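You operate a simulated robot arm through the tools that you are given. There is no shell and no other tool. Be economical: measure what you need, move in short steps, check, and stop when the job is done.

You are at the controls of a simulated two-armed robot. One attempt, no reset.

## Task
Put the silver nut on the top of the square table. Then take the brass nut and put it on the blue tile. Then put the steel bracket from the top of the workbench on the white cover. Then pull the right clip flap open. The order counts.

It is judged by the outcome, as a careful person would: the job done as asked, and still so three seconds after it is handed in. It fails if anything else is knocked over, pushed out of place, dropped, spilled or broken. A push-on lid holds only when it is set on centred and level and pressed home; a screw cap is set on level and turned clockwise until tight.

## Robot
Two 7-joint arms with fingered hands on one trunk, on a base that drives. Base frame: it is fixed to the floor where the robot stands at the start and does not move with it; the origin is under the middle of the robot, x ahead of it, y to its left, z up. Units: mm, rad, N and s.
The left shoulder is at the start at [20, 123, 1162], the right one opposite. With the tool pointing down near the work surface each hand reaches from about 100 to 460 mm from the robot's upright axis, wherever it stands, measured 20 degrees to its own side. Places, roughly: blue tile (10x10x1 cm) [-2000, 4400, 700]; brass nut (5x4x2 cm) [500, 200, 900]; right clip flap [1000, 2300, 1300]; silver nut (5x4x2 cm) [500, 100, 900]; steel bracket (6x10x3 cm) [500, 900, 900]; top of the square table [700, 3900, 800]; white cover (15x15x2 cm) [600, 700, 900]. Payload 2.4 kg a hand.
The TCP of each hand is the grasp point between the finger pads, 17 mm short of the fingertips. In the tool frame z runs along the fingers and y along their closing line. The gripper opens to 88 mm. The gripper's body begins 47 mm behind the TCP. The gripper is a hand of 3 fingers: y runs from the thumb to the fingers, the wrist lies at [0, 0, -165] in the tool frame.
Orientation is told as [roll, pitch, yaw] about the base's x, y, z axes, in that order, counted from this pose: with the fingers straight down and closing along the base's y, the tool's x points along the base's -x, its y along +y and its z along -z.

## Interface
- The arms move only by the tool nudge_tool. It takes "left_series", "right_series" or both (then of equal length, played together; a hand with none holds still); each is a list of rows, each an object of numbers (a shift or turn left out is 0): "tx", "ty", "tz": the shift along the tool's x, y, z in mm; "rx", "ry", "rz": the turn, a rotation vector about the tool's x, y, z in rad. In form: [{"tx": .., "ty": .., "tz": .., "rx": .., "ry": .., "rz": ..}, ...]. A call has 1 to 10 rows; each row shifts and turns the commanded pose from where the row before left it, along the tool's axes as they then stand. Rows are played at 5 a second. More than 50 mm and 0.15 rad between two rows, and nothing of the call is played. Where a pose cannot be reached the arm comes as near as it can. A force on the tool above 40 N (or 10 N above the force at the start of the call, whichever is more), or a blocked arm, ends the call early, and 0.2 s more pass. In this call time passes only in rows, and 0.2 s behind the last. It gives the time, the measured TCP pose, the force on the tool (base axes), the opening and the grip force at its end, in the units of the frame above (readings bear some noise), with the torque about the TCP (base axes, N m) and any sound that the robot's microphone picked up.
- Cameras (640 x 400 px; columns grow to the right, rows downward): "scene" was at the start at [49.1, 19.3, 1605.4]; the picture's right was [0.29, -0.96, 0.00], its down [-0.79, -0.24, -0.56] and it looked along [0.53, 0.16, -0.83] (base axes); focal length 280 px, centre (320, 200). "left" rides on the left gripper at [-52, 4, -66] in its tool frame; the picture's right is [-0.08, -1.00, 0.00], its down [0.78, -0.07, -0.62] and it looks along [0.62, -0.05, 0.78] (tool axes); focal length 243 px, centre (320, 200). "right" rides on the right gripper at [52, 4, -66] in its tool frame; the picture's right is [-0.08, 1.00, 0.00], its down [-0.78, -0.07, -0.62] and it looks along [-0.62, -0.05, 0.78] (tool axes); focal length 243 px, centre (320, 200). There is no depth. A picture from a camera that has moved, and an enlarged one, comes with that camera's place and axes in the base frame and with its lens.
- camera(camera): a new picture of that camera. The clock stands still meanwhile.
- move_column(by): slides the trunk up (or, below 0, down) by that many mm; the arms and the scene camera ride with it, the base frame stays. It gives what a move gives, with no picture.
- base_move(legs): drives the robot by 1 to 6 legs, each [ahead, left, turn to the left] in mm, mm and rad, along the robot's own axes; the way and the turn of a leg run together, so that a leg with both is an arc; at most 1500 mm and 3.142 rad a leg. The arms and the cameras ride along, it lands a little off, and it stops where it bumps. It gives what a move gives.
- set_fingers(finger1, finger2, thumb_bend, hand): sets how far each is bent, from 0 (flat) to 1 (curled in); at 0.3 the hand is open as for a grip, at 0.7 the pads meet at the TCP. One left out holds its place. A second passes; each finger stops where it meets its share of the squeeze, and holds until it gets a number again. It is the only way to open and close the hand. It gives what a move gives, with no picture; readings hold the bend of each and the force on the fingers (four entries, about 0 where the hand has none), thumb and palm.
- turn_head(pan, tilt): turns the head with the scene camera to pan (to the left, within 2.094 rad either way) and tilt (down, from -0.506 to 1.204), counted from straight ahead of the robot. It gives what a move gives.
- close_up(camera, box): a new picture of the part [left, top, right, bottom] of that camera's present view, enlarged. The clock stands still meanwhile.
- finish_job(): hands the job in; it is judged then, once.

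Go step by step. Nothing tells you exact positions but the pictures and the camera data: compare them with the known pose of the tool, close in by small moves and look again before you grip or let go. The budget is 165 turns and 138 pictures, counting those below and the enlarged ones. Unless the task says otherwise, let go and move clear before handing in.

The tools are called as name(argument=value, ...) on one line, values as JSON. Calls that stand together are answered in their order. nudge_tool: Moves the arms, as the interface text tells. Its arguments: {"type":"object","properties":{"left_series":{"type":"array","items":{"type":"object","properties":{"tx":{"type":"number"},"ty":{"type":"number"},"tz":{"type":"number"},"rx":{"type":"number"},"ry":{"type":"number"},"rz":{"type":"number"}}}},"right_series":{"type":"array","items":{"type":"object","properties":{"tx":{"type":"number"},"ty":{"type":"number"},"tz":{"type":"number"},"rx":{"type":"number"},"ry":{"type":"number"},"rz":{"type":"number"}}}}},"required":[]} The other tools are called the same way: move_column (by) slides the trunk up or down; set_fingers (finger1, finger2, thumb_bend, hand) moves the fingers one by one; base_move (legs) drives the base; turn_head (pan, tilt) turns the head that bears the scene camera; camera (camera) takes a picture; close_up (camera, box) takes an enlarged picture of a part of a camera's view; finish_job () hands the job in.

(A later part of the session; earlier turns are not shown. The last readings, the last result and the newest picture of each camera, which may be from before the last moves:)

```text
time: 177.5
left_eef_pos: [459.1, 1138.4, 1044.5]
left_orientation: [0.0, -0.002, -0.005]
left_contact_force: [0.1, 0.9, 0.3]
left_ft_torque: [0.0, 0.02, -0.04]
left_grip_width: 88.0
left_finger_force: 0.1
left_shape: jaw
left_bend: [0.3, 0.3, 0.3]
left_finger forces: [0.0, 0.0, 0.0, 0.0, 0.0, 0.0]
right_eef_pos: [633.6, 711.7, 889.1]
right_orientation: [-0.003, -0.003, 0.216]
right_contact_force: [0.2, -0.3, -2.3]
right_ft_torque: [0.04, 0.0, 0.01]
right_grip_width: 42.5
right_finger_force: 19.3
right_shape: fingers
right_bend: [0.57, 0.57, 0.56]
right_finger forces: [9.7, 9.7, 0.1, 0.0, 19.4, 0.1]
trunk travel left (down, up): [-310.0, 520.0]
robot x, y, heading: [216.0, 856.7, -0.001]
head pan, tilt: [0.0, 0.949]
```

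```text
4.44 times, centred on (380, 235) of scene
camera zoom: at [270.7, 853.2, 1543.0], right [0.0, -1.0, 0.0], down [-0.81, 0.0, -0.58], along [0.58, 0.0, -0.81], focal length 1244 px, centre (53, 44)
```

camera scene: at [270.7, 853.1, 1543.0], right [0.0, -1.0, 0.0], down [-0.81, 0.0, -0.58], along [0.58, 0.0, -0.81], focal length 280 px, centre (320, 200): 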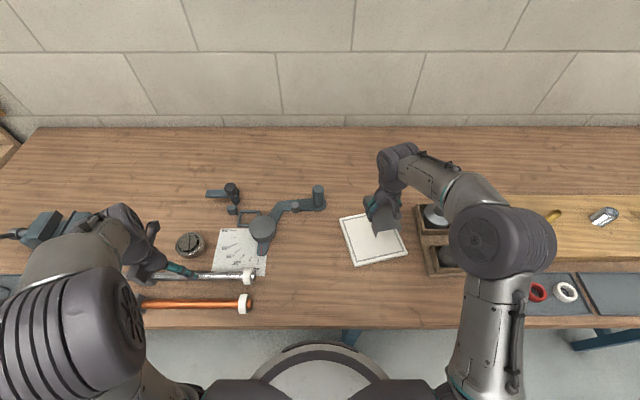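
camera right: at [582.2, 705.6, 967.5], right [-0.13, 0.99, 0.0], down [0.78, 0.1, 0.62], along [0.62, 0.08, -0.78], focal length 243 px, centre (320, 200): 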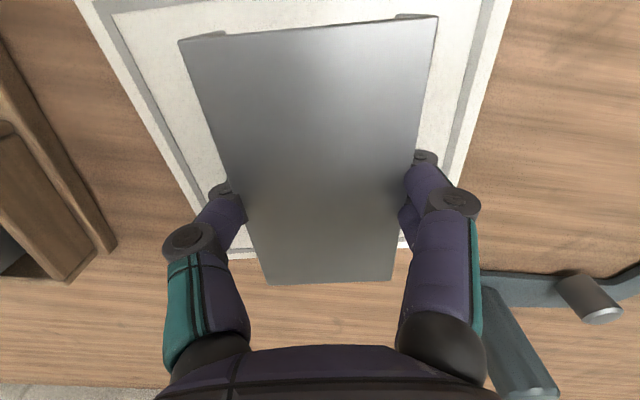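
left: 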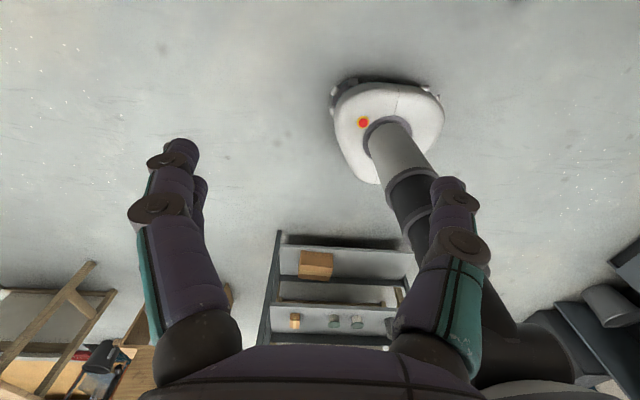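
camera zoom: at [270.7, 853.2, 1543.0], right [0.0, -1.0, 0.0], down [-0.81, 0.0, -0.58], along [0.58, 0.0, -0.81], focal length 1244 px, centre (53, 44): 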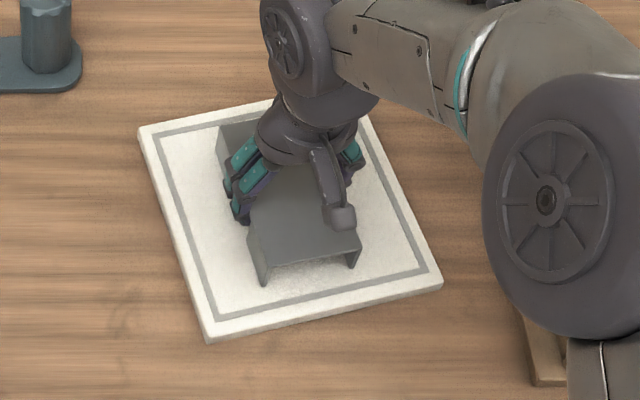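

Very close now, well centred on the cover. Continue down.

nudge_tool(right_series=[{"tz": 2}])

nudge_tool(right_series=[{"tz": 2}])

nudge_tool(right_series=[{"tz": 2}])

```text
time: 177.9
left_eef_pos: [459.1, 1139.8, 1044.5]
left_orientation: [0.0, 0.0, -0.005]
left_contact_force: [0.1, 0.1, -0.1]
left_ft_torque: [0.0, -0.01, 0.01]
left_grip_width: 87.9
left_finger_force: 0.0
left_shape: jaw
left_bend: [0.3, 0.3, 0.3]
left_finger forces: [0.1, 0.0, 0.0, 0.0, 0.1, 0.0]
right_eef_pos: [634.4, 713.2, 887.2]
right_orientation: [-0.004, -0.005, 0.216]
right_contact_force: [0.6, 0.3, 3.7]
right_ft_torque: [0.12, 0.03, -0.04]
right_grip_width: 42.4
right_finger_force: 19.8
right_shape: fingers
right_bend: [0.58, 0.58, 0.56]
right_finger forces: [9.7, 9.6, 0.0, 0.1, 20.0, 0.0]
trunk travel left (down, up): [-310.0, 520.0]
robot x, y, heading: [214.1, 854.0, -0.003]
head pan, tilt: [0.0, 0.949]
```

```text
time: 178.3
left_eef_pos: [458.6, 1138.9, 1043.9]
left_orientation: [-0.001, -0.001, -0.003]
left_contact_force: [0.6, 0.2, 0.1]
left_ft_torque: [-0.03, -0.01, -0.01]
left_grip_width: 87.8
left_finger_force: 0.1
left_shape: jaw
left_bend: [0.3, 0.3, 0.3]
left_finger forces: [0.1, 0.1, 0.0, 0.0, 0.0, 0.0]
right_eef_pos: [633.4, 711.8, 885.5]
right_orientation: [-0.004, -0.006, 0.215]
right_contact_force: [0.0, 0.0, 9.1]
right_ft_torque: [0.17, 0.03, -0.02]
right_grip_width: 41.8
right_finger_force: 19.9
right_shape: fingers
right_bend: [0.59, 0.59, 0.57]
right_finger forces: [10.2, 10.1, 0.0, 0.0, 20.0, 0.1]
trunk travel left (down, up): [-310.0, 520.0]
robot x, y, heading: [215.2, 855.6, -0.006]
head pan, tilt: [0.0, 0.949]
```

```text
time: 178.7
left_eef_pos: [458.7, 1139.7, 1042.5]
left_orientation: [0.002, -0.002, -0.004]
left_contact_force: [-0.1, 0.1, -0.7]
left_ft_torque: [0.03, 0.04, -0.02]
left_grip_width: 87.7
left_finger_force: 0.0
left_shape: jaw
left_bend: [0.3, 0.3, 0.3]
left_finger forces: [0.1, 0.1, 0.0, 0.0, 0.0, 0.0]
right_eef_pos: [633.9, 712.2, 883.3]
right_orientation: [-0.003, -0.005, 0.215]
right_contact_force: [0.9, 0.9, 16.1]
right_ft_torque: [0.24, 0.04, -0.02]
right_grip_width: 41.1
right_finger_force: 20.6
right_shape: fingers
right_bend: [0.6, 0.6, 0.58]
right_finger forces: [10.8, 10.6, 0.0, 0.1, 19.7, 0.1]
trunk travel left (down, up): [-310.0, 520.0]
robot x, y, heading: [215.0, 856.5, -0.001]
head pan, tilt: [0.0, 0.949]
```

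The bracket rests on the cover. Relieve 3 mm, then open.

nudge_tool(right_series=[{"tz": -3}])

set_fingers(hand="right", finger1=0.32, finger2=0.32, thumb_bend=0.32)

camera(camera="right")

```text
time: 179.1
left_eef_pos: [458.2, 1139.1, 1043.8]
left_orientation: [0.0, 0.001, -0.004]
left_contact_force: [0.0, 0.1, 0.4]
left_ft_torque: [0.01, 0.01, 0.0]
left_grip_width: 87.7
left_finger_force: 0.1
left_shape: jaw
left_bend: [0.3, 0.3, 0.3]
left_finger forces: [0.1, 0.0, 0.1, 0.0, 0.1, 0.0]
right_eef_pos: [633.0, 713.7, 884.7]
right_orientation: [-0.005, -0.001, 0.216]
right_contact_force: [2.3, -0.1, 8.5]
right_ft_torque: [0.2, 0.03, 0.0]
right_grip_width: 41.1
right_finger_force: 21.3
right_shape: fingers
right_bend: [0.6, 0.6, 0.58]
right_finger forces: [10.6, 10.6, 0.0, 0.0, 20.6, 0.0]
trunk travel left (down, up): [-310.0, 520.0]
robot x, y, heading: [218.8, 855.2, -0.003]
head pan, tilt: [0.0, 0.949]
```

```text
time: 180.1
left_eef_pos: [459.0, 1138.7, 1043.7]
left_orientation: [0.002, 0.001, -0.004]
left_contact_force: [-0.9, -0.1, 1.0]
left_ft_torque: [0.0, 0.03, 0.02]
left_grip_width: 87.7
left_finger_force: 0.1
left_shape: jaw
left_bend: [0.3, 0.3, 0.3]
left_finger forces: [0.0, 0.0, 0.0, 0.0, 0.1, 0.0]
right_eef_pos: [634.3, 711.8, 884.6]
right_orientation: [-0.004, -0.001, 0.215]
right_contact_force: [0.2, -1.0, 0.4]
right_ft_torque: [-0.03, 0.03, -0.01]
right_grip_width: 79.7
right_finger_force: 0.1
right_shape: fingers
right_bend: [0.32, 0.32, 0.32]
right_finger forces: [0.1, 0.0, 0.0, 0.0, 0.1, 0.1]
trunk travel left (down, up): [-310.0, 520.0]
robot x, y, heading: [217.6, 858.4, -0.004]
head pan, tilt: [0.0, 0.949]
```

```text
74 pictures are left
camera right: at [582.7, 705.3, 951.6], right [-0.13, 0.99, 0.0], down [0.78, 0.1, 0.62], along [0.62, 0.08, -0.78], focal length 243 px, centre (320, 200)
```

right: 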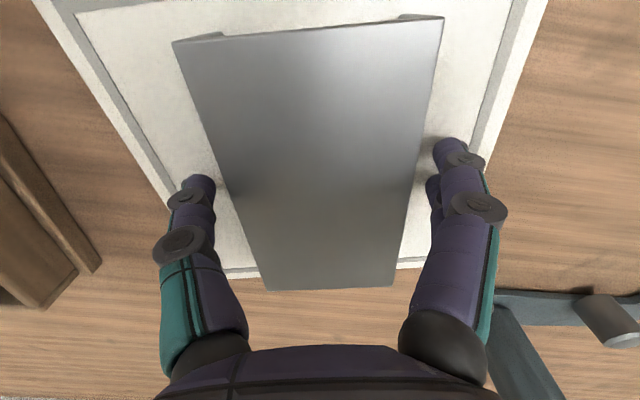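

Released cleanly. I'll rise straight up, draw back, and check.

nudge_tool(right_series=[{"tz": -10}, {"tz": -30}, {"tz": -40}, {"tz": -40}, {"tz": -40}, {"tx": 40, "rz": 0.1}, {"tx": 45, "rz": 0.11}, {"tx": 45}, {"tx": 45}])

base_move(legs=[[-200, 0, 0]])

camera(camera="scene")

```text
time: 182.1
left_eef_pos: [459.2, 1137.1, 1044.4]
left_orientation: [0.003, 0.001, -0.005]
left_contact_force: [-0.2, -0.5, 0.0]
left_ft_torque: [-0.01, -0.01, 0.0]
left_grip_width: 88.1
left_finger_force: 0.1
left_shape: jaw
left_bend: [0.3, 0.3, 0.3]
left_finger forces: [0.1, 0.0, 0.1, 0.1, 0.1, 0.1]
right_eef_pos: [459.3, 694.9, 1047.5]
right_orientation: [-0.001, -0.002, 0.006]
right_contact_force: [0.3, 0.6, 0.3]
right_ft_torque: [0.02, -0.01, 0.03]
right_grip_width: 79.9
right_finger_force: 0.2
right_shape: fingers
right_bend: [0.32, 0.32, 0.32]
right_finger forces: [0.0, 0.1, 0.1, 0.0, 0.1, 0.0]
trunk travel left (down, up): [-310.0, 520.0]
robot x, y, heading: [214.3, 854.2, -0.006]
head pan, tilt: [0.0, 0.949]
```

```text
time: 183.7
left_eef_pos: [255.9, 1140.6, 1044.7]
left_orientation: [-0.001, -0.001, -0.008]
left_contact_force: [-0.6, 0.8, -0.5]
left_ft_torque: [-0.01, -0.01, 0.01]
left_grip_width: 87.9
left_finger_force: 0.0
left_shape: jaw
left_bend: [0.3, 0.3, 0.3]
left_finger forces: [0.0, 0.0, 0.0, 0.0, 0.0, 0.0]
right_eef_pos: [255.3, 697.8, 1047.8]
right_orientation: [-0.002, -0.002, 0.004]
right_contact_force: [-0.6, 0.3, -0.9]
right_ft_torque: [0.02, 0.02, 0.0]
right_grip_width: 80.0
right_finger_force: 0.1
right_shape: fingers
right_bend: [0.32, 0.32, 0.32]
right_finger forces: [0.0, 0.0, 0.0, 0.0, 0.0, 0.0]
trunk travel left (down, up): [-310.0, 520.0]
robot x, y, heading: [16.1, 855.4, -0.007]
head pan, tilt: [0.0, 0.949]
```

```text
73 pictures are left
camera scene: at [66.9, 854.2, 1543.0], right [-0.01, -1.0, 0.0], down [-0.81, 0.01, -0.58], along [0.58, 0.0, -0.81], focal length 280 px, centre (320, 200)
```

scene: 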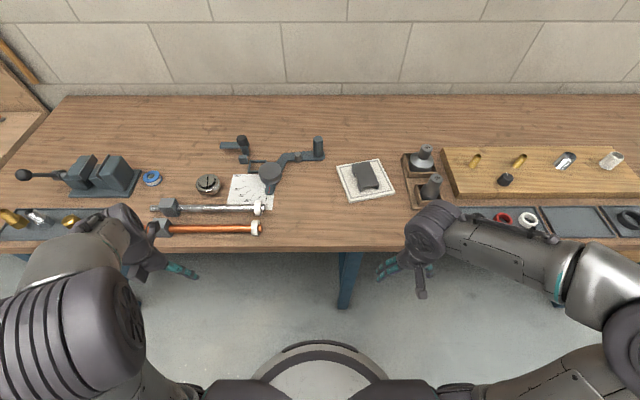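

The bracket sits on the cover with everything else undisturbed. Next I'll drive to the board at y≈2300 and look at the clips.

base_move(legs=[[-80, 0, 0.006], [0, 1430, 0]])

turn_head(pan=0.0, tilt=0.3)

camera(camera="scene")

```text
time: 191.5
left_eef_pos: [174.5, 2570.2, 1043.9]
left_orientation: [-0.001, 0.001, -0.001]
left_contact_force: [0.6, -0.1, -0.1]
left_ft_torque: [0.03, -0.05, -0.01]
left_grip_width: 87.8
left_finger_force: 0.1
left_shape: jaw
left_bend: [0.3, 0.3, 0.3]
left_finger forces: [0.0, 0.0, 0.1, 0.0, 0.0, 0.0]
right_eef_pos: [175.8, 2129.3, 1048.5]
right_orientation: [-0.003, -0.001, 0.01]
right_contact_force: [-0.2, -0.2, 0.3]
right_ft_torque: [0.0, 0.0, 0.03]
right_grip_width: 80.1
right_finger_force: 0.1
right_shape: fingers
right_bend: [0.32, 0.32, 0.32]
right_finger forces: [0.0, 0.0, 0.1, 0.1, 0.0, 0.0]
trunk travel left (down, up): [-310.0, 520.0]
robot x, y, heading: [-69.6, 2286.9, -0.0]
head pan, tilt: [0.0, 0.949]
```

```text
time: 192.5
left_eef_pos: [174.6, 2570.9, 1044.0]
left_orientation: [0.0, -0.001, -0.002]
left_contact_force: [0.1, 0.3, 0.4]
left_ft_torque: [0.0, -0.02, -0.02]
left_grip_width: 87.7
left_finger_force: 0.1
left_shape: jaw
left_bend: [0.3, 0.3, 0.3]
left_finger forces: [0.0, 0.0, 0.1, 0.0, 0.0, 0.0]
right_eef_pos: [176.7, 2130.4, 1047.4]
right_orientation: [-0.002, -0.003, 0.009]
right_contact_force: [-0.1, -0.3, 0.2]
right_ft_torque: [-0.02, 0.02, -0.02]
right_grip_width: 79.8
right_finger_force: 0.0
right_shape: fingers
right_bend: [0.32, 0.32, 0.32]
right_finger forces: [0.0, 0.0, 0.1, 0.0, 0.0, 0.1]
trunk travel left (down, up): [-310.0, 520.0]
robot x, y, heading: [-65.9, 2284.9, -0.005]
head pan, tilt: [0.0, 0.3]
```

```text
72 pictures are left
camera scene: at [7.7, 2284.5, 1598.8], right [0.0, -1.0, 0.0], down [-0.3, 0.0, -0.95], along [0.95, 0.0, -0.3], focal length 280 px, centre (320, 200)
```

scene: 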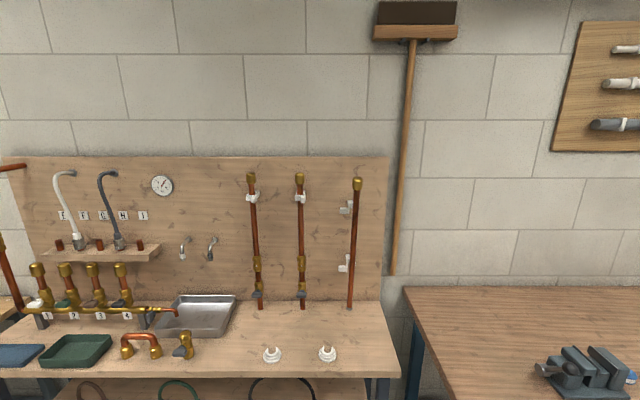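

The two clips near (252,196) and (300,195) look like the left and right clip; zooming.

close_up(camera="scene", box=[225, 160, 385, 260])

close_up(camera="scene", box=[270, 170, 340, 215])

close_up(camera="scene", box=[220, 240, 400, 370])

```text
4.00 times, centred on (305, 210) of scene
camera zoom: at [7.7, 2284.5, 1598.8], right [0.0, -1.0, 0.0], down [-0.3, 0.0, -0.95], along [0.95, 0.0, -0.3], focal length 1120 px, centre (380, 160)
```

zoom: 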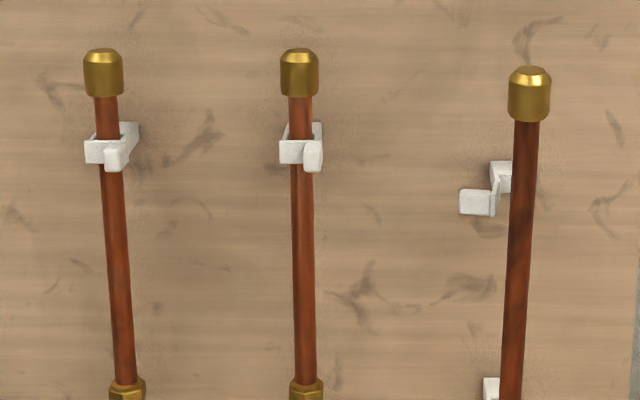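

```text
8.89 times, centred on (305, 192) of scene
camera zoom: at [7.7, 2284.5, 1598.8], right [0.0, -1.0, 0.0], down [-0.3, 0.0, -0.95], along [0.95, 0.0, -0.3], focal length 2489 px, centre (453, 267)
```

zoom: 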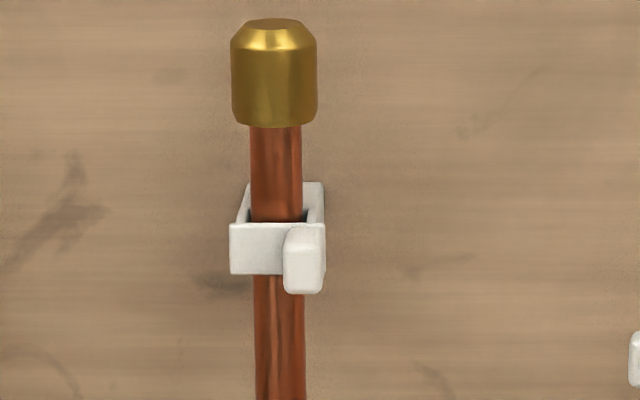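

```text
3.08 times, centred on (310, 305) of scene
camera zoom: at [7.7, 2284.5, 1598.8], right [0.0, -1.0, 0.0], down [-0.3, 0.0, -0.95], along [0.95, 0.0, -0.3], focal length 861 px, centre (351, -123)
```

zoom: 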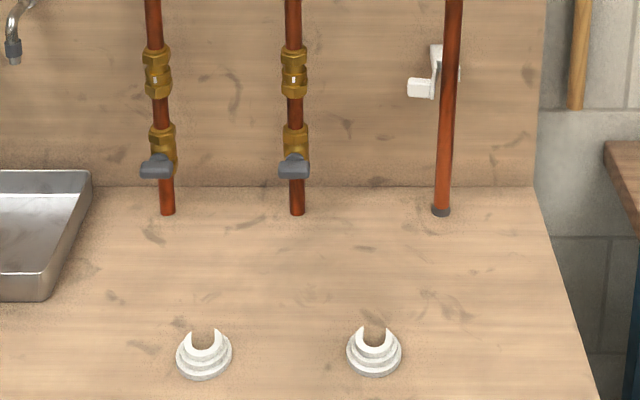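

The right clip's white flap (hinged on the left, tab on its right end) is at about [930, 2350, 1295]. I'll raise the trunk and drive closer so the right hand can approach it horizontally.

move_column(by=220)

base_move(legs=[[330, 190, 0]])

turn_head(pan=-0.15, tilt=0.75)

camera(camera="scene")

```text
time: 194.9
left_eef_pos: [174.1, 2568.8, 1263.3]
left_orientation: [0.001, 0.0, -0.002]
left_contact_force: [0.1, 0.3, 0.3]
left_ft_torque: [-0.04, 0.0, -0.01]
left_grip_width: 87.9
left_finger_force: 0.1
left_shape: jaw
left_bend: [0.3, 0.3, 0.3]
left_finger forces: [0.0, 0.0, 0.0, 0.0, 0.0, 0.0]
right_eef_pos: [177.3, 2129.1, 1267.4]
right_orientation: [-0.001, -0.003, 0.009]
right_contact_force: [-0.6, 0.2, 0.7]
right_ft_torque: [0.01, -0.02, 0.0]
right_grip_width: 79.9
right_finger_force: 0.0
right_shape: fingers
right_bend: [0.32, 0.32, 0.32]
right_finger forces: [0.0, 0.1, 0.0, 0.0, 0.0, 0.1]
trunk travel left (down, up): [-530.0, 300.0]
robot x, y, heading: [-65.0, 2287.1, 0.0]
head pan, tilt: [0.0, 0.3]
```

```text
time: 197.3
left_eef_pos: [504.3, 2764.4, 1263.2]
left_orientation: [0.001, -0.001, -0.002]
left_contact_force: [0.2, -0.1, 0.6]
left_ft_torque: [0.0, 0.02, 0.01]
left_grip_width: 88.0
left_finger_force: 0.1
left_shape: jaw
left_bend: [0.3, 0.3, 0.3]
left_finger forces: [0.1, 0.0, 0.0, 0.1, 0.0, 0.0]
right_eef_pos: [505.5, 2323.1, 1267.7]
right_orientation: [-0.001, -0.003, 0.008]
right_contact_force: [0.0, -0.7, -0.5]
right_ft_torque: [-0.01, 0.03, -0.03]
right_grip_width: 79.7
right_finger_force: 0.0
right_shape: fingers
right_bend: [0.32, 0.32, 0.32]
right_finger forces: [0.0, 0.0, 0.0, 0.1, 0.1, 0.0]
trunk travel left (down, up): [-530.0, 300.0]
robot x, y, heading: [265.3, 2478.7, -0.003]
head pan, tilt: [0.0, 0.3]
```

```text
time: 198.2
left_eef_pos: [502.2, 2763.7, 1264.1]
left_orientation: [0.0, -0.001, -0.002]
left_contact_force: [-0.6, -0.5, 0.9]
left_ft_torque: [0.01, 0.0, -0.04]
left_grip_width: 88.0
left_finger_force: 0.0
left_shape: jaw
left_bend: [0.3, 0.3, 0.3]
left_finger forces: [0.0, 0.0, 0.1, 0.1, 0.1, 0.0]
right_eef_pos: [504.2, 2323.8, 1267.4]
right_orientation: [-0.002, -0.004, 0.007]
right_contact_force: [-0.4, 0.4, -0.6]
right_ft_torque: [-0.03, 0.0, 0.0]
right_grip_width: 80.0
right_finger_force: 0.1
right_shape: fingers
right_bend: [0.32, 0.32, 0.32]
right_finger forces: [0.1, 0.0, 0.1, 0.1, 0.0, 0.0]
trunk travel left (down, up): [-530.0, 300.0]
robot x, y, heading: [261.3, 2479.5, -0.005]
head pan, tilt: [-0.15, 0.75]
```

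```text
68 pictures are left
camera scene: at [324.0, 2465.5, 1778.6], right [-0.15, -0.99, 0.0], down [-0.67, 0.1, -0.73], along [0.72, -0.11, -0.68], focal length 280 px, centre (320, 200)
```

scene: 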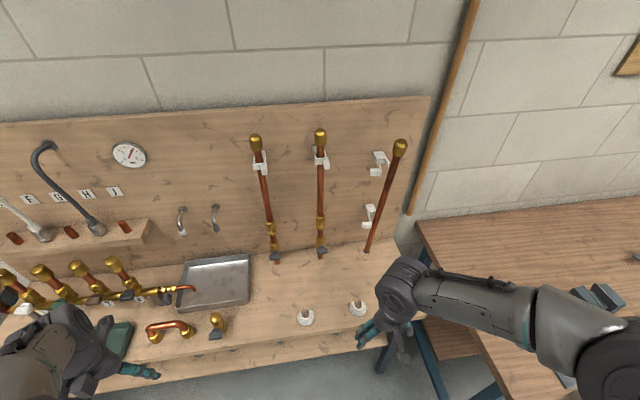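

Triangulation puts the clip at about [1048, 2352, 1279], so I'll bring the right hand to a horizontal, forward-pointing pose here in free space first.

nudge_tool(right_series=[{"tx": -25, "ry": -0.143}, {"tx": -24.7, "tz": 3.6, "ry": -0.143}, {"tx": -24, "tz": 7, "ry": -0.143}, {"tx": -22.7, "tz": 10.4, "ry": -0.143}, {"tx": -21, "tz": 13.5, "ry": -0.143}, {"tx": -18.9, "tz": 16.4, "ry": -0.143}, {"tx": -16.3, "tz": 18.9, "ry": -0.143}, {"tx": -13.5, "tz": 21, "ry": -0.143}, {"tx": -10.4, "tz": 22.8, "ry": -0.143}, {"tx": -7, "tz": 24, "ry": -0.143}])

turn_head(pan=0.0, tilt=1.15)

camera(camera="scene")

camera(camera="right")

```text
time: 200.4
left_eef_pos: [503.7, 2764.0, 1264.2]
left_orientation: [0.001, -0.001, -0.004]
left_contact_force: [-0.3, 0.6, 0.0]
left_ft_torque: [0.02, 0.0, -0.02]
left_grip_width: 87.6
left_finger_force: 0.1
left_shape: jaw
left_bend: [0.3, 0.3, 0.3]
left_finger forces: [0.0, 0.0, 0.1, 0.1, 0.0, 0.1]
right_eef_pos: [756.4, 2323.5, 1267.5]
right_orientation: [-0.022, -1.436, 0.028]
right_contact_force: [-0.9, 0.2, -0.4]
right_ft_torque: [-0.01, -0.01, 0.01]
right_grip_width: 79.7
right_finger_force: 0.1
right_shape: fingers
right_bend: [0.32, 0.32, 0.32]
right_finger forces: [0.0, 0.0, 0.0, 0.0, 0.1, 0.0]
trunk travel left (down, up): [-530.0, 300.0]
robot x, y, heading: [261.2, 2480.6, -0.003]
head pan, tilt: [-0.15, 0.75]
```

```text
time: 201.2
left_eef_pos: [503.9, 2763.2, 1263.8]
left_orientation: [0.001, -0.001, -0.003]
left_contact_force: [-0.2, 0.0, 0.5]
left_ft_torque: [0.0, 0.02, 0.03]
left_grip_width: 87.8
left_finger_force: 0.1
left_shape: jaw
left_bend: [0.3, 0.3, 0.3]
left_finger forces: [0.0, 0.0, 0.0, 0.1, 0.1, 0.1]
right_eef_pos: [754.8, 2323.2, 1267.2]
right_orientation: [-0.013, -1.43, 0.021]
right_contact_force: [0.0, 0.9, 0.1]
right_ft_torque: [0.04, 0.02, -0.01]
right_grip_width: 79.9
right_finger_force: 0.0
right_shape: fingers
right_bend: [0.32, 0.32, 0.32]
right_finger forces: [0.0, 0.0, 0.1, 0.0, 0.0, 0.0]
trunk travel left (down, up): [-530.0, 300.0]
robot x, y, heading: [261.6, 2478.7, -0.003]
head pan, tilt: [0.0, 1.15]
```

```text
67 pictures are left
camera scene: at [301.9, 2477.9, 1749.7], right [0.0, -1.0, 0.0], down [-0.91, 0.0, -0.41], along [0.41, 0.0, -0.91], focal length 280 px, centre (320, 200)
```

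scene: 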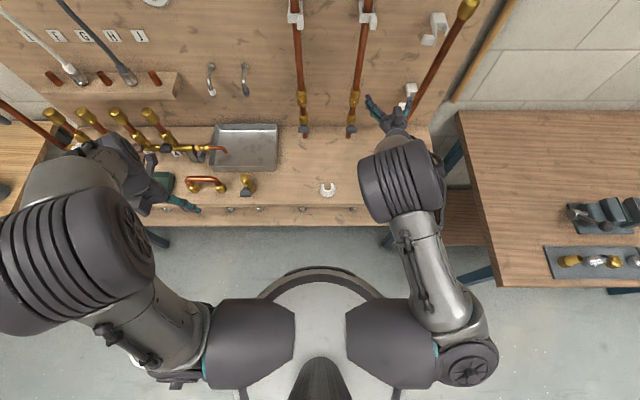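

```text
66 pictures are left
camera right: at [682.7, 2327.7, 1226.0], right [0.01, 1.0, 0.08], down [-0.51, -0.07, 0.86], along [0.86, -0.05, 0.5], focal length 243 px, centre (320, 200)
```

right: 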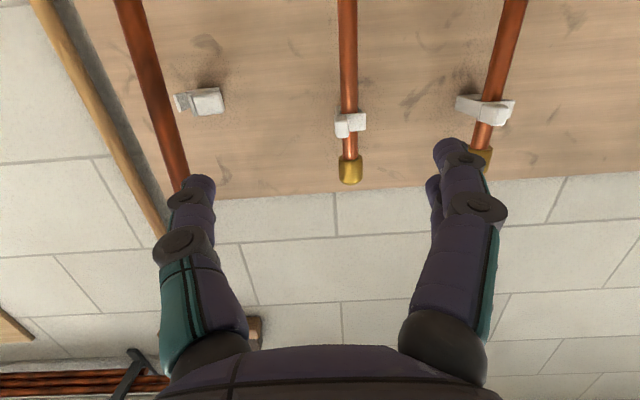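

The hand is nearly horizontal with the right clip visible at (350,124) in its camera. I'll drive forward 150 mm toward x≈412, watching for bumps.

base_move(legs=[[150, -12, 0]])

nudge_tool(right_series=[{"ry": -0.07, "rx": 0.0}, {"ry": -0.068, "ty": 5}])

camera(camera="right")

turn_head(pan=-0.25, tilt=0.65)

camera(camera="scene")

```text
time: 202.6
left_eef_pos: [652.0, 2751.7, 1264.1]
left_orientation: [-0.002, 0.001, -0.001]
left_contact_force: [0.1, 0.4, 0.3]
left_ft_torque: [-0.01, 0.01, 0.0]
left_grip_width: 87.8
left_finger_force: 0.1
left_shape: jaw
left_bend: [0.3, 0.3, 0.3]
left_finger forces: [0.0, 0.1, 0.0, 0.0, 0.0, 0.0]
right_eef_pos: [904.4, 2311.8, 1266.3]
right_orientation: [-0.014, -1.433, 0.02]
right_contact_force: [-0.9, 0.2, 0.0]
right_ft_torque: [0.03, -0.01, -0.01]
right_grip_width: 79.7
right_finger_force: 0.1
right_shape: fingers
right_bend: [0.32, 0.32, 0.32]
right_finger forces: [0.1, 0.0, 0.0, 0.0, 0.1, 0.0]
trunk travel left (down, up): [-530.0, 300.0]
robot x, y, heading: [408.9, 2466.4, -0.001]
head pan, tilt: [0.0, 1.15]
```

```text
time: 203.2
left_eef_pos: [651.8, 2752.1, 1264.5]
left_orientation: [0.002, -0.002, -0.001]
left_contact_force: [0.4, -0.1, 0.2]
left_ft_torque: [0.0, -0.01, 0.04]
left_grip_width: 87.9
left_finger_force: 0.0
left_shape: jaw
left_bend: [0.3, 0.3, 0.3]
left_finger forces: [0.0, 0.0, 0.1, 0.0, 0.0, 0.1]
right_eef_pos: [902.2, 2317.2, 1267.8]
right_orientation: [-1.443, -1.569, 1.453]
right_contact_force: [0.5, 0.6, 0.1]
right_ft_torque: [0.03, 0.0, -0.02]
right_grip_width: 79.9
right_finger_force: 0.1
right_shape: fingers
right_bend: [0.32, 0.32, 0.32]
right_finger forces: [0.0, 0.1, 0.0, 0.0, 0.1, 0.1]
trunk travel left (down, up): [-530.0, 300.0]
robot x, y, heading: [410.6, 2464.9, 0.002]
head pan, tilt: [0.0, 1.15]
```

```text
65 pictures are left
camera right: at [838.4, 2321.1, 1215.9], right [-0.01, 1.0, 0.08], down [-0.62, -0.07, 0.78], along [0.78, -0.05, 0.62], focal length 243 px, centre (320, 200)
```

right: 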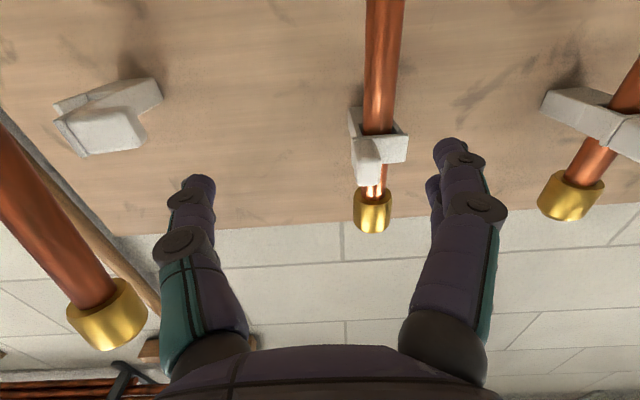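

```text
time: 204.1
left_eef_pos: [651.4, 2751.2, 1264.0]
left_orientation: [-0.001, 0.002, -0.003]
left_contact_force: [-0.3, -0.2, -0.3]
left_ft_torque: [0.04, 0.04, 0.0]
left_grip_width: 87.9
left_finger_force: 0.0
left_shape: jaw
left_bend: [0.3, 0.3, 0.3]
left_finger forces: [0.0, 0.0, 0.1, 0.1, 0.0, 0.0]
right_eef_pos: [903.7, 2315.6, 1268.1]
right_orientation: [-1.265, -1.57, 1.272]
right_contact_force: [0.6, -0.4, -0.5]
right_ft_torque: [-0.01, 0.0, -0.03]
right_grip_width: 79.8
right_finger_force: 0.1
right_shape: fingers
right_bend: [0.32, 0.32, 0.32]
right_finger forces: [0.1, 0.1, 0.0, 0.1, 0.1, 0.1]
trunk travel left (down, up): [-530.0, 300.0]
robot x, y, heading: [409.8, 2467.2, 0.002]
head pan, tilt: [-0.25, 0.649]
```

```text
64 pictures are left
camera scene: at [474.9, 2444.1, 1787.0], right [-0.25, -0.97, 0.0], down [-0.59, 0.15, -0.8], along [0.77, -0.2, -0.61], focal length 280 px, centre (320, 200)
```

scene: 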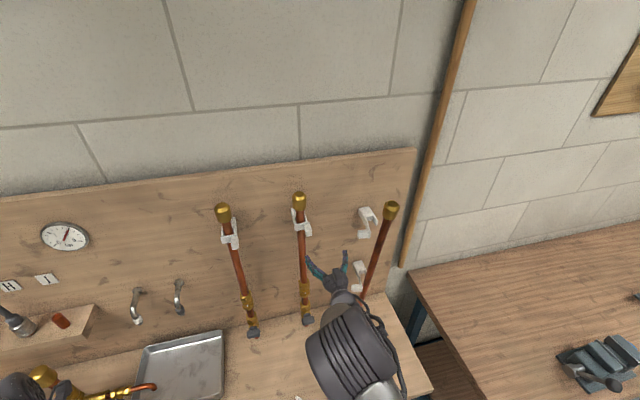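

Good views now. Enlarging the clip from both cameras.

close_up(camera="right", box=[320, 80, 440, 220])

close_up(camera="scene", box=[270, 185, 350, 245])

close_up(camera="right", box=[30, 50, 200, 180])

```text
2.86 times, centred on (380, 150) of right
camera zoom: at [838.2, 2321.1, 1216.2], right [-0.01, 1.0, 0.08], down [-0.62, -0.07, 0.78], along [0.78, -0.05, 0.62], focal length 693 px, centre (149, 343)
```

zoom: 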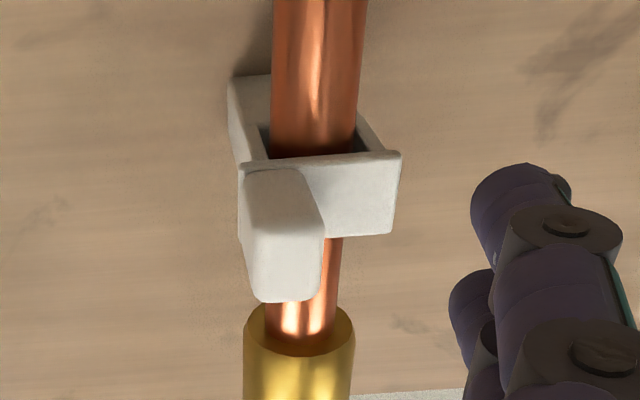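

```text
6.67 times, centred on (310, 215) of scene
camera zoom: at [474.9, 2444.1, 1787.0], right [-0.25, -0.97, 0.0], down [-0.59, 0.15, -0.8], along [0.77, -0.2, -0.61], focal length 1866 px, centre (387, 100)
```

zoom: 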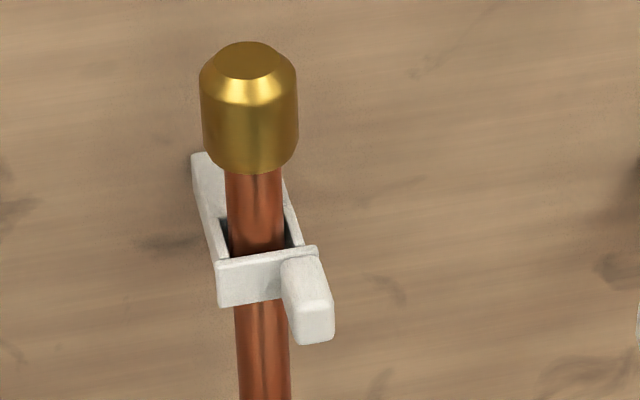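

```text
3.08 times, centred on (115, 115) of right
camera zoom: at [838.2, 2321.1, 1216.2], right [-0.01, 1.0, 0.08], down [-0.62, -0.07, 0.78], along [0.78, -0.05, 0.62], focal length 746 px, centre (951, 462)
```

zoom: 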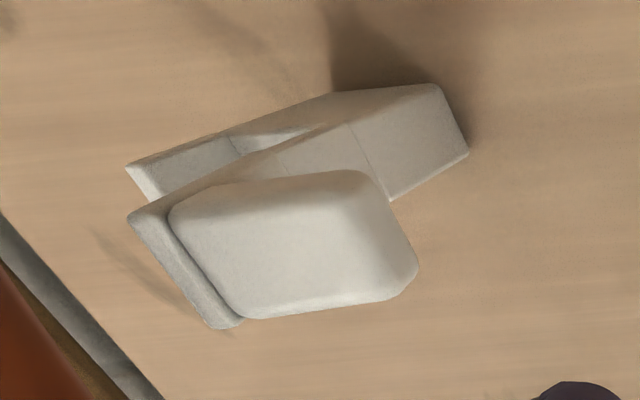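

The tab is a block sticking out toward me at about [979, 2345, 1298], ideal for a sideways pinch. I'll line up the hand with it at x≈925 and look.

nudge_tool(right_series=[{"tx": -15, "ty": 15}, {"tx": -15, "ty": 14}, {"tz": 20}])

set_fingers(hand="right", finger1=0.42, finger2=0.42, thumb_bend=0.42)

camera(camera="right")

close_up(camera="scene", box=[260, 180, 380, 270])

```text
time: 204.9
left_eef_pos: [651.1, 2750.6, 1263.1]
left_orientation: [0.002, -0.001, -0.003]
left_contact_force: [-0.4, 0.4, 0.0]
left_ft_torque: [-0.01, 0.0, -0.02]
left_grip_width: 87.7
left_finger_force: 0.1
left_shape: jaw
left_bend: [0.3, 0.3, 0.3]
left_finger forces: [0.0, 0.1, 0.1, 0.0, 0.0, 0.1]
right_eef_pos: [922.1, 2346.4, 1297.7]
right_orientation: [-1.527, -1.569, 1.534]
right_contact_force: [-0.1, 0.2, -0.2]
right_ft_torque: [0.02, -0.03, -0.03]
right_grip_width: 79.9
right_finger_force: 0.0
right_shape: fingers
right_bend: [0.32, 0.32, 0.32]
right_finger forces: [0.0, 0.0, 0.0, 0.0, 0.1, 0.0]
trunk travel left (down, up): [-530.0, 300.0]
robot x, y, heading: [408.6, 2467.8, -0.001]
head pan, tilt: [-0.25, 0.649]
```

```text
time: 205.9
left_eef_pos: [651.1, 2752.7, 1264.0]
left_orientation: [0.0, 0.0, 0.0]
left_contact_force: [0.3, 0.4, 0.1]
left_ft_torque: [0.0, -0.01, 0.01]
left_grip_width: 87.5
left_finger_force: 0.0
left_shape: jaw
left_bend: [0.3, 0.3, 0.3]
left_finger forces: [0.0, 0.1, 0.0, 0.0, 0.1, 0.0]
right_eef_pos: [921.9, 2345.5, 1297.4]
right_orientation: [-1.488, -1.569, 1.495]
right_contact_force: [-0.7, -0.2, -0.5]
right_ft_torque: [0.01, 0.01, 0.01]
right_grip_width: 58.5
right_finger_force: 0.1
right_shape: fingers
right_bend: [0.42, 0.42, 0.42]
right_finger forces: [0.0, 0.0, 0.0, 0.1, 0.0, 0.0]
trunk travel left (down, up): [-530.0, 300.0]
robot x, y, heading: [411.7, 2467.6, 0.001]
head pan, tilt: [-0.25, 0.649]
```

```text
60 pictures are left
camera right: at [856.8, 2350.0, 1246.1], right [-0.01, 1.0, 0.08], down [-0.62, -0.07, 0.78], along [0.78, -0.05, 0.62], focal length 243 px, centre (320, 200)
```

right: 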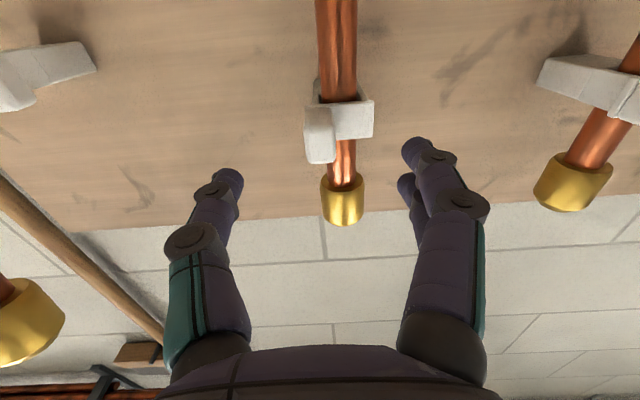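

```text
4.44 times, centred on (320, 225) of scene
camera zoom: at [474.8, 2444.1, 1787.1], right [-0.25, -0.97, 0.0], down [-0.59, 0.15, -0.8], along [0.77, -0.2, -0.6], focal length 1244 px, centre (320, 89)
```

zoom: 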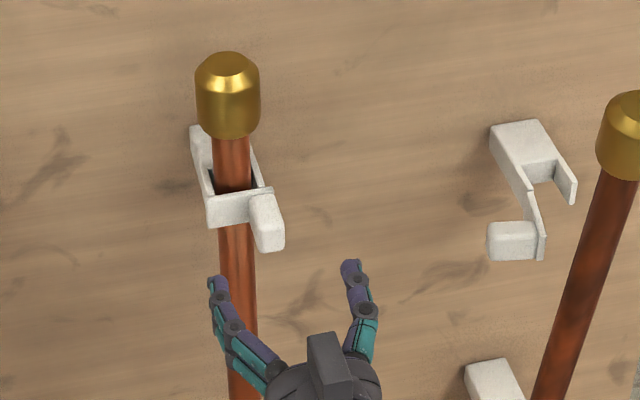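

Aligned: tab at [982, 2345, 1300]. Advance 40 mm so the fingertips straddle it.

nudge_tool(right_series=[{"tx": -2, "tz": 20}, {"tz": 18}])

camera(camera="right")

close_up(camera="scene", box=[260, 180, 380, 270])

```text
time: 206.5
left_eef_pos: [650.1, 2751.2, 1264.3]
left_orientation: [-0.002, 0.0, -0.003]
left_contact_force: [-0.5, -0.2, 0.0]
left_ft_torque: [-0.01, -0.01, 0.0]
left_grip_width: 88.1
left_finger_force: 0.1
left_shape: jaw
left_bend: [0.3, 0.3, 0.3]
left_finger forces: [0.0, 0.0, 0.0, 0.0, 0.0, 0.0]
right_eef_pos: [961.8, 2346.2, 1300.3]
right_orientation: [-1.265, -1.57, 1.273]
right_contact_force: [0.1, -0.3, 0.4]
right_ft_torque: [0.01, 0.03, 0.0]
right_grip_width: 58.5
right_finger_force: 0.1
right_shape: fingers
right_bend: [0.42, 0.42, 0.42]
right_finger forces: [0.0, 0.0, 0.0, 0.1, 0.1, 0.0]
trunk travel left (down, up): [-530.0, 300.0]
robot x, y, heading: [409.6, 2468.2, -0.002]
head pan, tilt: [-0.25, 0.649]
```

```text
58 pictures are left
camera right: at [895.8, 2350.1, 1248.2], right [-0.01, 1.0, 0.08], down [-0.62, -0.07, 0.78], along [0.78, -0.05, 0.62], focal length 243 px, centre (320, 200)
```

right: 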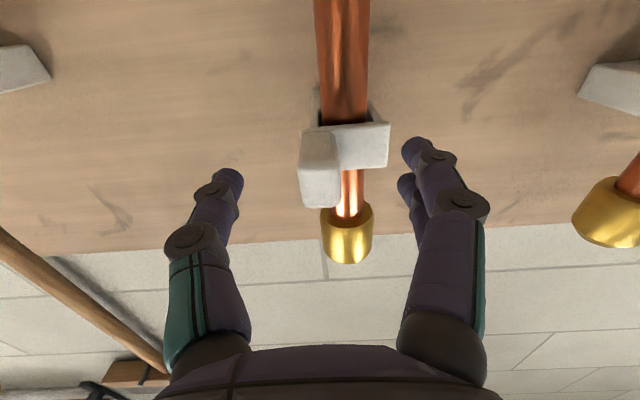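

```text
4.44 times, centred on (320, 225) of scene
camera zoom: at [475.0, 2444.1, 1787.1], right [-0.25, -0.97, 0.0], down [-0.59, 0.15, -0.8], along [0.77, -0.2, -0.6], focal length 1244 px, centre (320, 89)
```

zoom: 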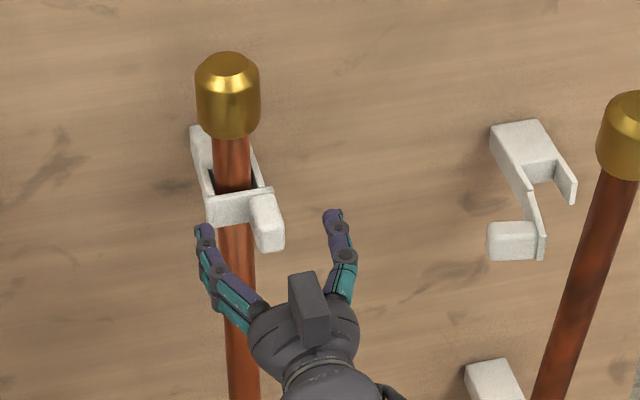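

The fingertips straddle the tab; advance 6 mm more and close.

nudge_tool(right_series=[{"tz": 6, "ty": -1}])

set_fingers(hand="right", finger1=0.66, finger2=0.66, thumb_bend=0.66)

camera(camera="right")

close_up(camera="scene", box=[260, 180, 380, 270])

```text
time: 206.9
left_eef_pos: [650.6, 2751.2, 1264.7]
left_orientation: [0.0, -0.002, -0.002]
left_contact_force: [0.0, 0.1, 1.5]
left_ft_torque: [-0.02, 0.0, -0.01]
left_grip_width: 87.9
left_finger_force: 0.1
left_shape: jaw
left_bend: [0.3, 0.3, 0.3]
left_finger forces: [0.0, 0.0, 0.0, 0.1, 0.0, 0.0]
right_eef_pos: [966.7, 2345.3, 1299.7]
right_orientation: [-1.313, -1.569, 1.321]
right_contact_force: [-0.3, 0.2, 0.3]
right_ft_torque: [-0.02, 0.01, -0.01]
right_grip_width: 58.7
right_finger_force: 0.0
right_shape: fingers
right_bend: [0.42, 0.42, 0.42]
right_finger forces: [0.0, 0.0, 0.1, 0.0, 0.0, 0.0]
trunk travel left (down, up): [-530.0, 300.0]
robot x, y, heading: [410.9, 2469.6, 0.003]
head pan, tilt: [-0.25, 0.649]
```

```text
time: 207.9
left_eef_pos: [650.5, 2752.3, 1263.5]
left_orientation: [0.0, 0.001, -0.002]
left_contact_force: [0.0, 0.6, 0.5]
left_ft_torque: [-0.04, 0.03, -0.03]
left_grip_width: 87.8
left_finger_force: 0.1
left_shape: jaw
left_bend: [0.3, 0.3, 0.3]
left_finger forces: [0.0, 0.0, 0.0, 0.1, 0.0, 0.0]
right_eef_pos: [966.2, 2346.8, 1300.5]
right_orientation: [-1.477, -1.569, 1.482]
right_contact_force: [-0.1, 0.7, 0.4]
right_ft_torque: [-0.01, -0.01, -0.01]
right_grip_width: 10.9
right_finger_force: 2.3
right_shape: fingers
right_bend: [0.63, 0.63, 0.65]
right_finger forces: [1.4, 1.1, 0.1, 0.1, 1.3, 0.0]
trunk travel left (down, up): [-530.0, 300.0]
robot x, y, heading: [410.1, 2465.5, -0.003]
head pan, tilt: [-0.25, 0.649]
```

```text
56 pictures are left
camera right: at [901.7, 2349.6, 1248.6], right [-0.01, 1.0, 0.08], down [-0.62, -0.07, 0.78], along [0.78, -0.05, 0.62], focal length 243 px, centre (320, 200)
```

right: 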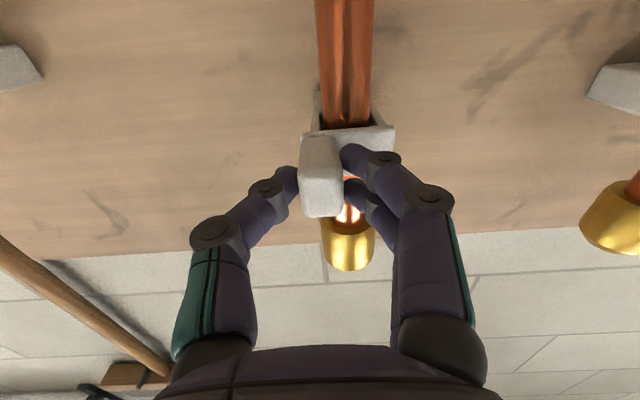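

```text
4.44 times, centred on (320, 225) of scene
camera zoom: at [474.9, 2444.4, 1787.1], right [-0.25, -0.97, 0.0], down [-0.59, 0.15, -0.8], along [0.77, -0.2, -0.6], focal length 1244 px, centre (320, 89)
```

zoom: 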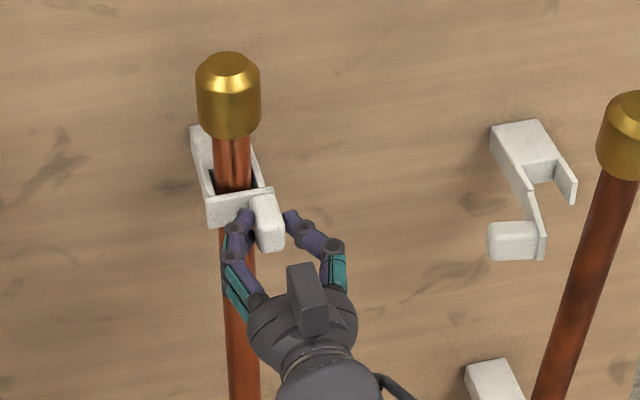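

Tab is between thumb and fingers. I'll squeeze firmly and swing it open in an arc about its left hinge, a little at first.

set_fingers(hand="right", finger1=0.8, finger2=0.8, thumb_bend=0.8)

nudge_tool(right_series=[{"rx": 0.1, "tz": -3, "ty": 2.5}, {"rx": 0.1, "tz": -3, "ty": 2.5}, {"rx": 0.1, "tz": -2.5, "ty": 2.6}])

camera(camera="right")

close_up(camera="scene", box=[260, 180, 380, 270])

```text
time: 208.9
left_eef_pos: [652.3, 2752.7, 1264.4]
left_orientation: [0.0, -0.001, -0.001]
left_contact_force: [0.1, 0.1, 0.5]
left_ft_torque: [-0.03, 0.05, 0.03]
left_grip_width: 88.1
left_finger_force: 0.0
left_shape: jaw
left_bend: [0.3, 0.3, 0.3]
left_finger forces: [0.1, 0.1, 0.1, 0.0, 0.0, 0.0]
right_eef_pos: [967.1, 2346.4, 1298.6]
right_orientation: [-1.381, -1.567, 1.387]
right_contact_force: [5.4, 2.9, 1.6]
right_ft_torque: [-0.01, 0.01, 0.01]
right_grip_width: 8.4
right_finger_force: 12.8
right_shape: fingers
right_bend: [0.72, 0.72, 0.68]
right_finger forces: [7.2, 7.2, 0.0, 0.0, 11.3, 0.1]
trunk travel left (down, up): [-530.0, 300.0]
robot x, y, heading: [406.0, 2469.2, -0.003]
head pan, tilt: [-0.25, 0.649]
```

```text
time: 209.7
left_eef_pos: [651.9, 2752.6, 1263.0]
left_orientation: [-0.002, 0.002, -0.002]
left_contact_force: [0.1, -0.2, -0.4]
left_ft_torque: [-0.02, -0.01, -0.04]
left_grip_width: 87.7
left_finger_force: 0.1
left_shape: jaw
left_bend: [0.3, 0.3, 0.3]
left_finger forces: [0.0, 0.1, 0.0, 0.1, 0.1, 0.0]
right_eef_pos: [961.6, 2353.6, 1300.4]
right_orientation: [-1.847, -1.568, 1.555]
right_contact_force: [6.0, 5.1, 4.5]
right_ft_torque: [0.0, -0.07, 0.06]
right_grip_width: 8.5
right_finger_force: 13.1
right_shape: fingers
right_bend: [0.72, 0.72, 0.69]
right_finger forces: [8.1, 7.9, 0.0, 0.0, 9.0, 0.1]
trunk travel left (down, up): [-530.0, 300.0]
robot x, y, heading: [407.9, 2469.3, -0.001]
head pan, tilt: [-0.25, 0.649]
```

```text
54 pictures are left
camera right: at [899.7, 2378.1, 1247.9], right [0.29, 0.95, 0.08], down [-0.61, 0.12, 0.78], along [0.74, -0.27, 0.62], focal length 243 px, centre (320, 200)
```

right: 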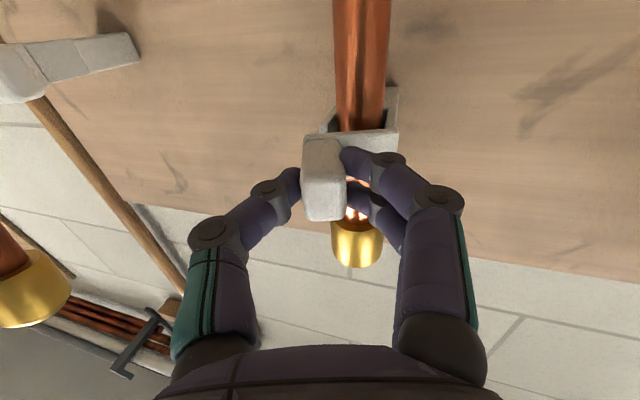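

```text
4.44 times, centred on (320, 225) of scene
camera zoom: at [476.3, 2446.0, 1787.1], right [-0.25, -0.97, 0.0], down [-0.59, 0.15, -0.8], along [0.77, -0.2, -0.61], focal length 1244 px, centre (320, 89)
```

zoom: 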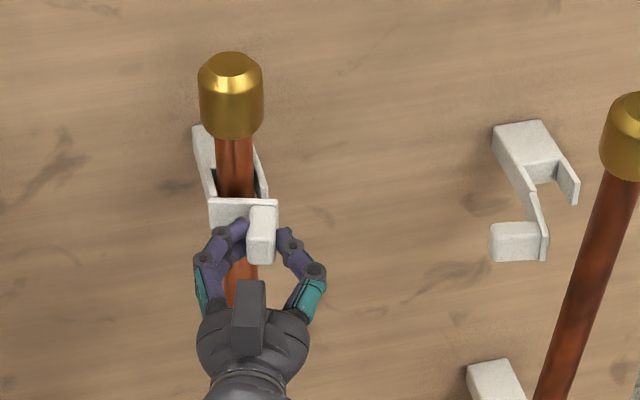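

The flap is opening with the hand. Continue the same arc for another 0.6 rad.

nudge_tool(right_series=[{"rx": 0.1, "tz": -2.8, "ty": 2.6}, {"rx": 0.1, "tz": -2.8, "ty": 2.6}, {"rx": 0.1, "tz": -2.8, "ty": 2.6}])

nudge_tool(right_series=[{"rx": 0.1, "tz": -2.8, "ty": 2.6}, {"rx": 0.1, "tz": -2.8, "ty": 2.6}, {"rx": 0.1, "tz": -2.8, "ty": 2.6}])

camera(camera="right")

close_up(camera="scene", box=[260, 180, 380, 270])

```text
time: 210.5
left_eef_pos: [653.3, 2751.6, 1264.4]
left_orientation: [0.0, 0.0, -0.003]
left_contact_force: [0.7, -0.2, 0.9]
left_ft_torque: [0.01, -0.04, 0.0]
left_grip_width: 87.8
left_finger_force: 0.0
left_shape: jaw
left_bend: [0.3, 0.3, 0.3]
left_finger forces: [0.0, 0.0, 0.1, 0.0, 0.0, 0.1]
right_eef_pos: [956.3, 2364.3, 1300.4]
right_orientation: [-1.629, -1.567, 1.033]
right_contact_force: [8.9, 5.6, 3.3]
right_ft_torque: [-0.03, -0.05, 0.12]
right_grip_width: 8.5
right_finger_force: 12.2
right_shape: fingers
right_bend: [0.73, 0.73, 0.69]
right_finger forces: [8.7, 8.6, 0.0, 0.1, 8.1, 0.0]
trunk travel left (down, up): [-530.0, 300.0]
robot x, y, heading: [411.0, 2465.4, -0.0]
head pan, tilt: [-0.25, 0.649]
```

```text
time: 211.3
left_eef_pos: [656.5, 2752.9, 1263.1]
left_orientation: [-0.001, 0.004, -0.001]
left_contact_force: [-0.6, -0.1, 0.0]
left_ft_torque: [0.0, 0.01, -0.01]
left_grip_width: 88.0
left_finger_force: 0.1
left_shape: jaw
left_bend: [0.3, 0.3, 0.3]
left_finger forces: [0.0, 0.1, 0.1, 0.1, 0.1, 0.1]
right_eef_pos: [946.6, 2370.4, 1298.4]
right_orientation: [-1.495, -1.565, 0.605]
right_contact_force: [21.0, 7.1, 5.5]
right_ft_torque: [0.0, -0.12, 0.23]
right_grip_width: 9.9
right_finger_force: 13.4
right_shape: fingers
right_bend: [0.7, 0.7, 0.73]
right_finger forces: [11.2, 11.2, 0.0, 0.0, 4.1, 0.1]
right hand out of reach, approached as far as the arm can: row 3
trunk travel left (down, up): [-530.0, 300.0]
robot x, y, heading: [409.4, 2464.7, -0.002]
head pan, tilt: [-0.25, 0.649]
```

```text
52 pictures are left
camera right: at [909.5, 2424.7, 1247.3], right [0.78, 0.63, 0.08], down [-0.44, 0.44, 0.78], along [0.45, -0.64, 0.62], focal length 243 px, centre (320, 200)
```

right: 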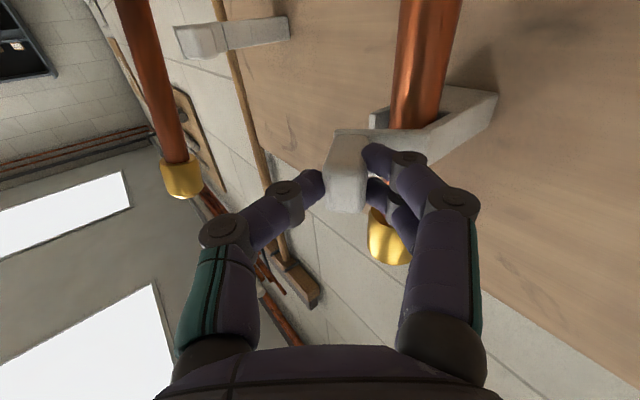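

```text
4.44 times, centred on (320, 225) of scene
camera zoom: at [481.8, 2446.6, 1786.9], right [-0.25, -0.97, 0.0], down [-0.59, 0.15, -0.79], along [0.77, -0.2, -0.61], focal length 1244 px, centre (320, 89)
```

zoom: 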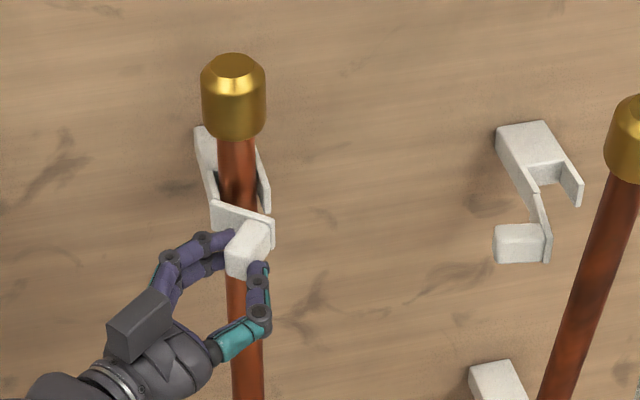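

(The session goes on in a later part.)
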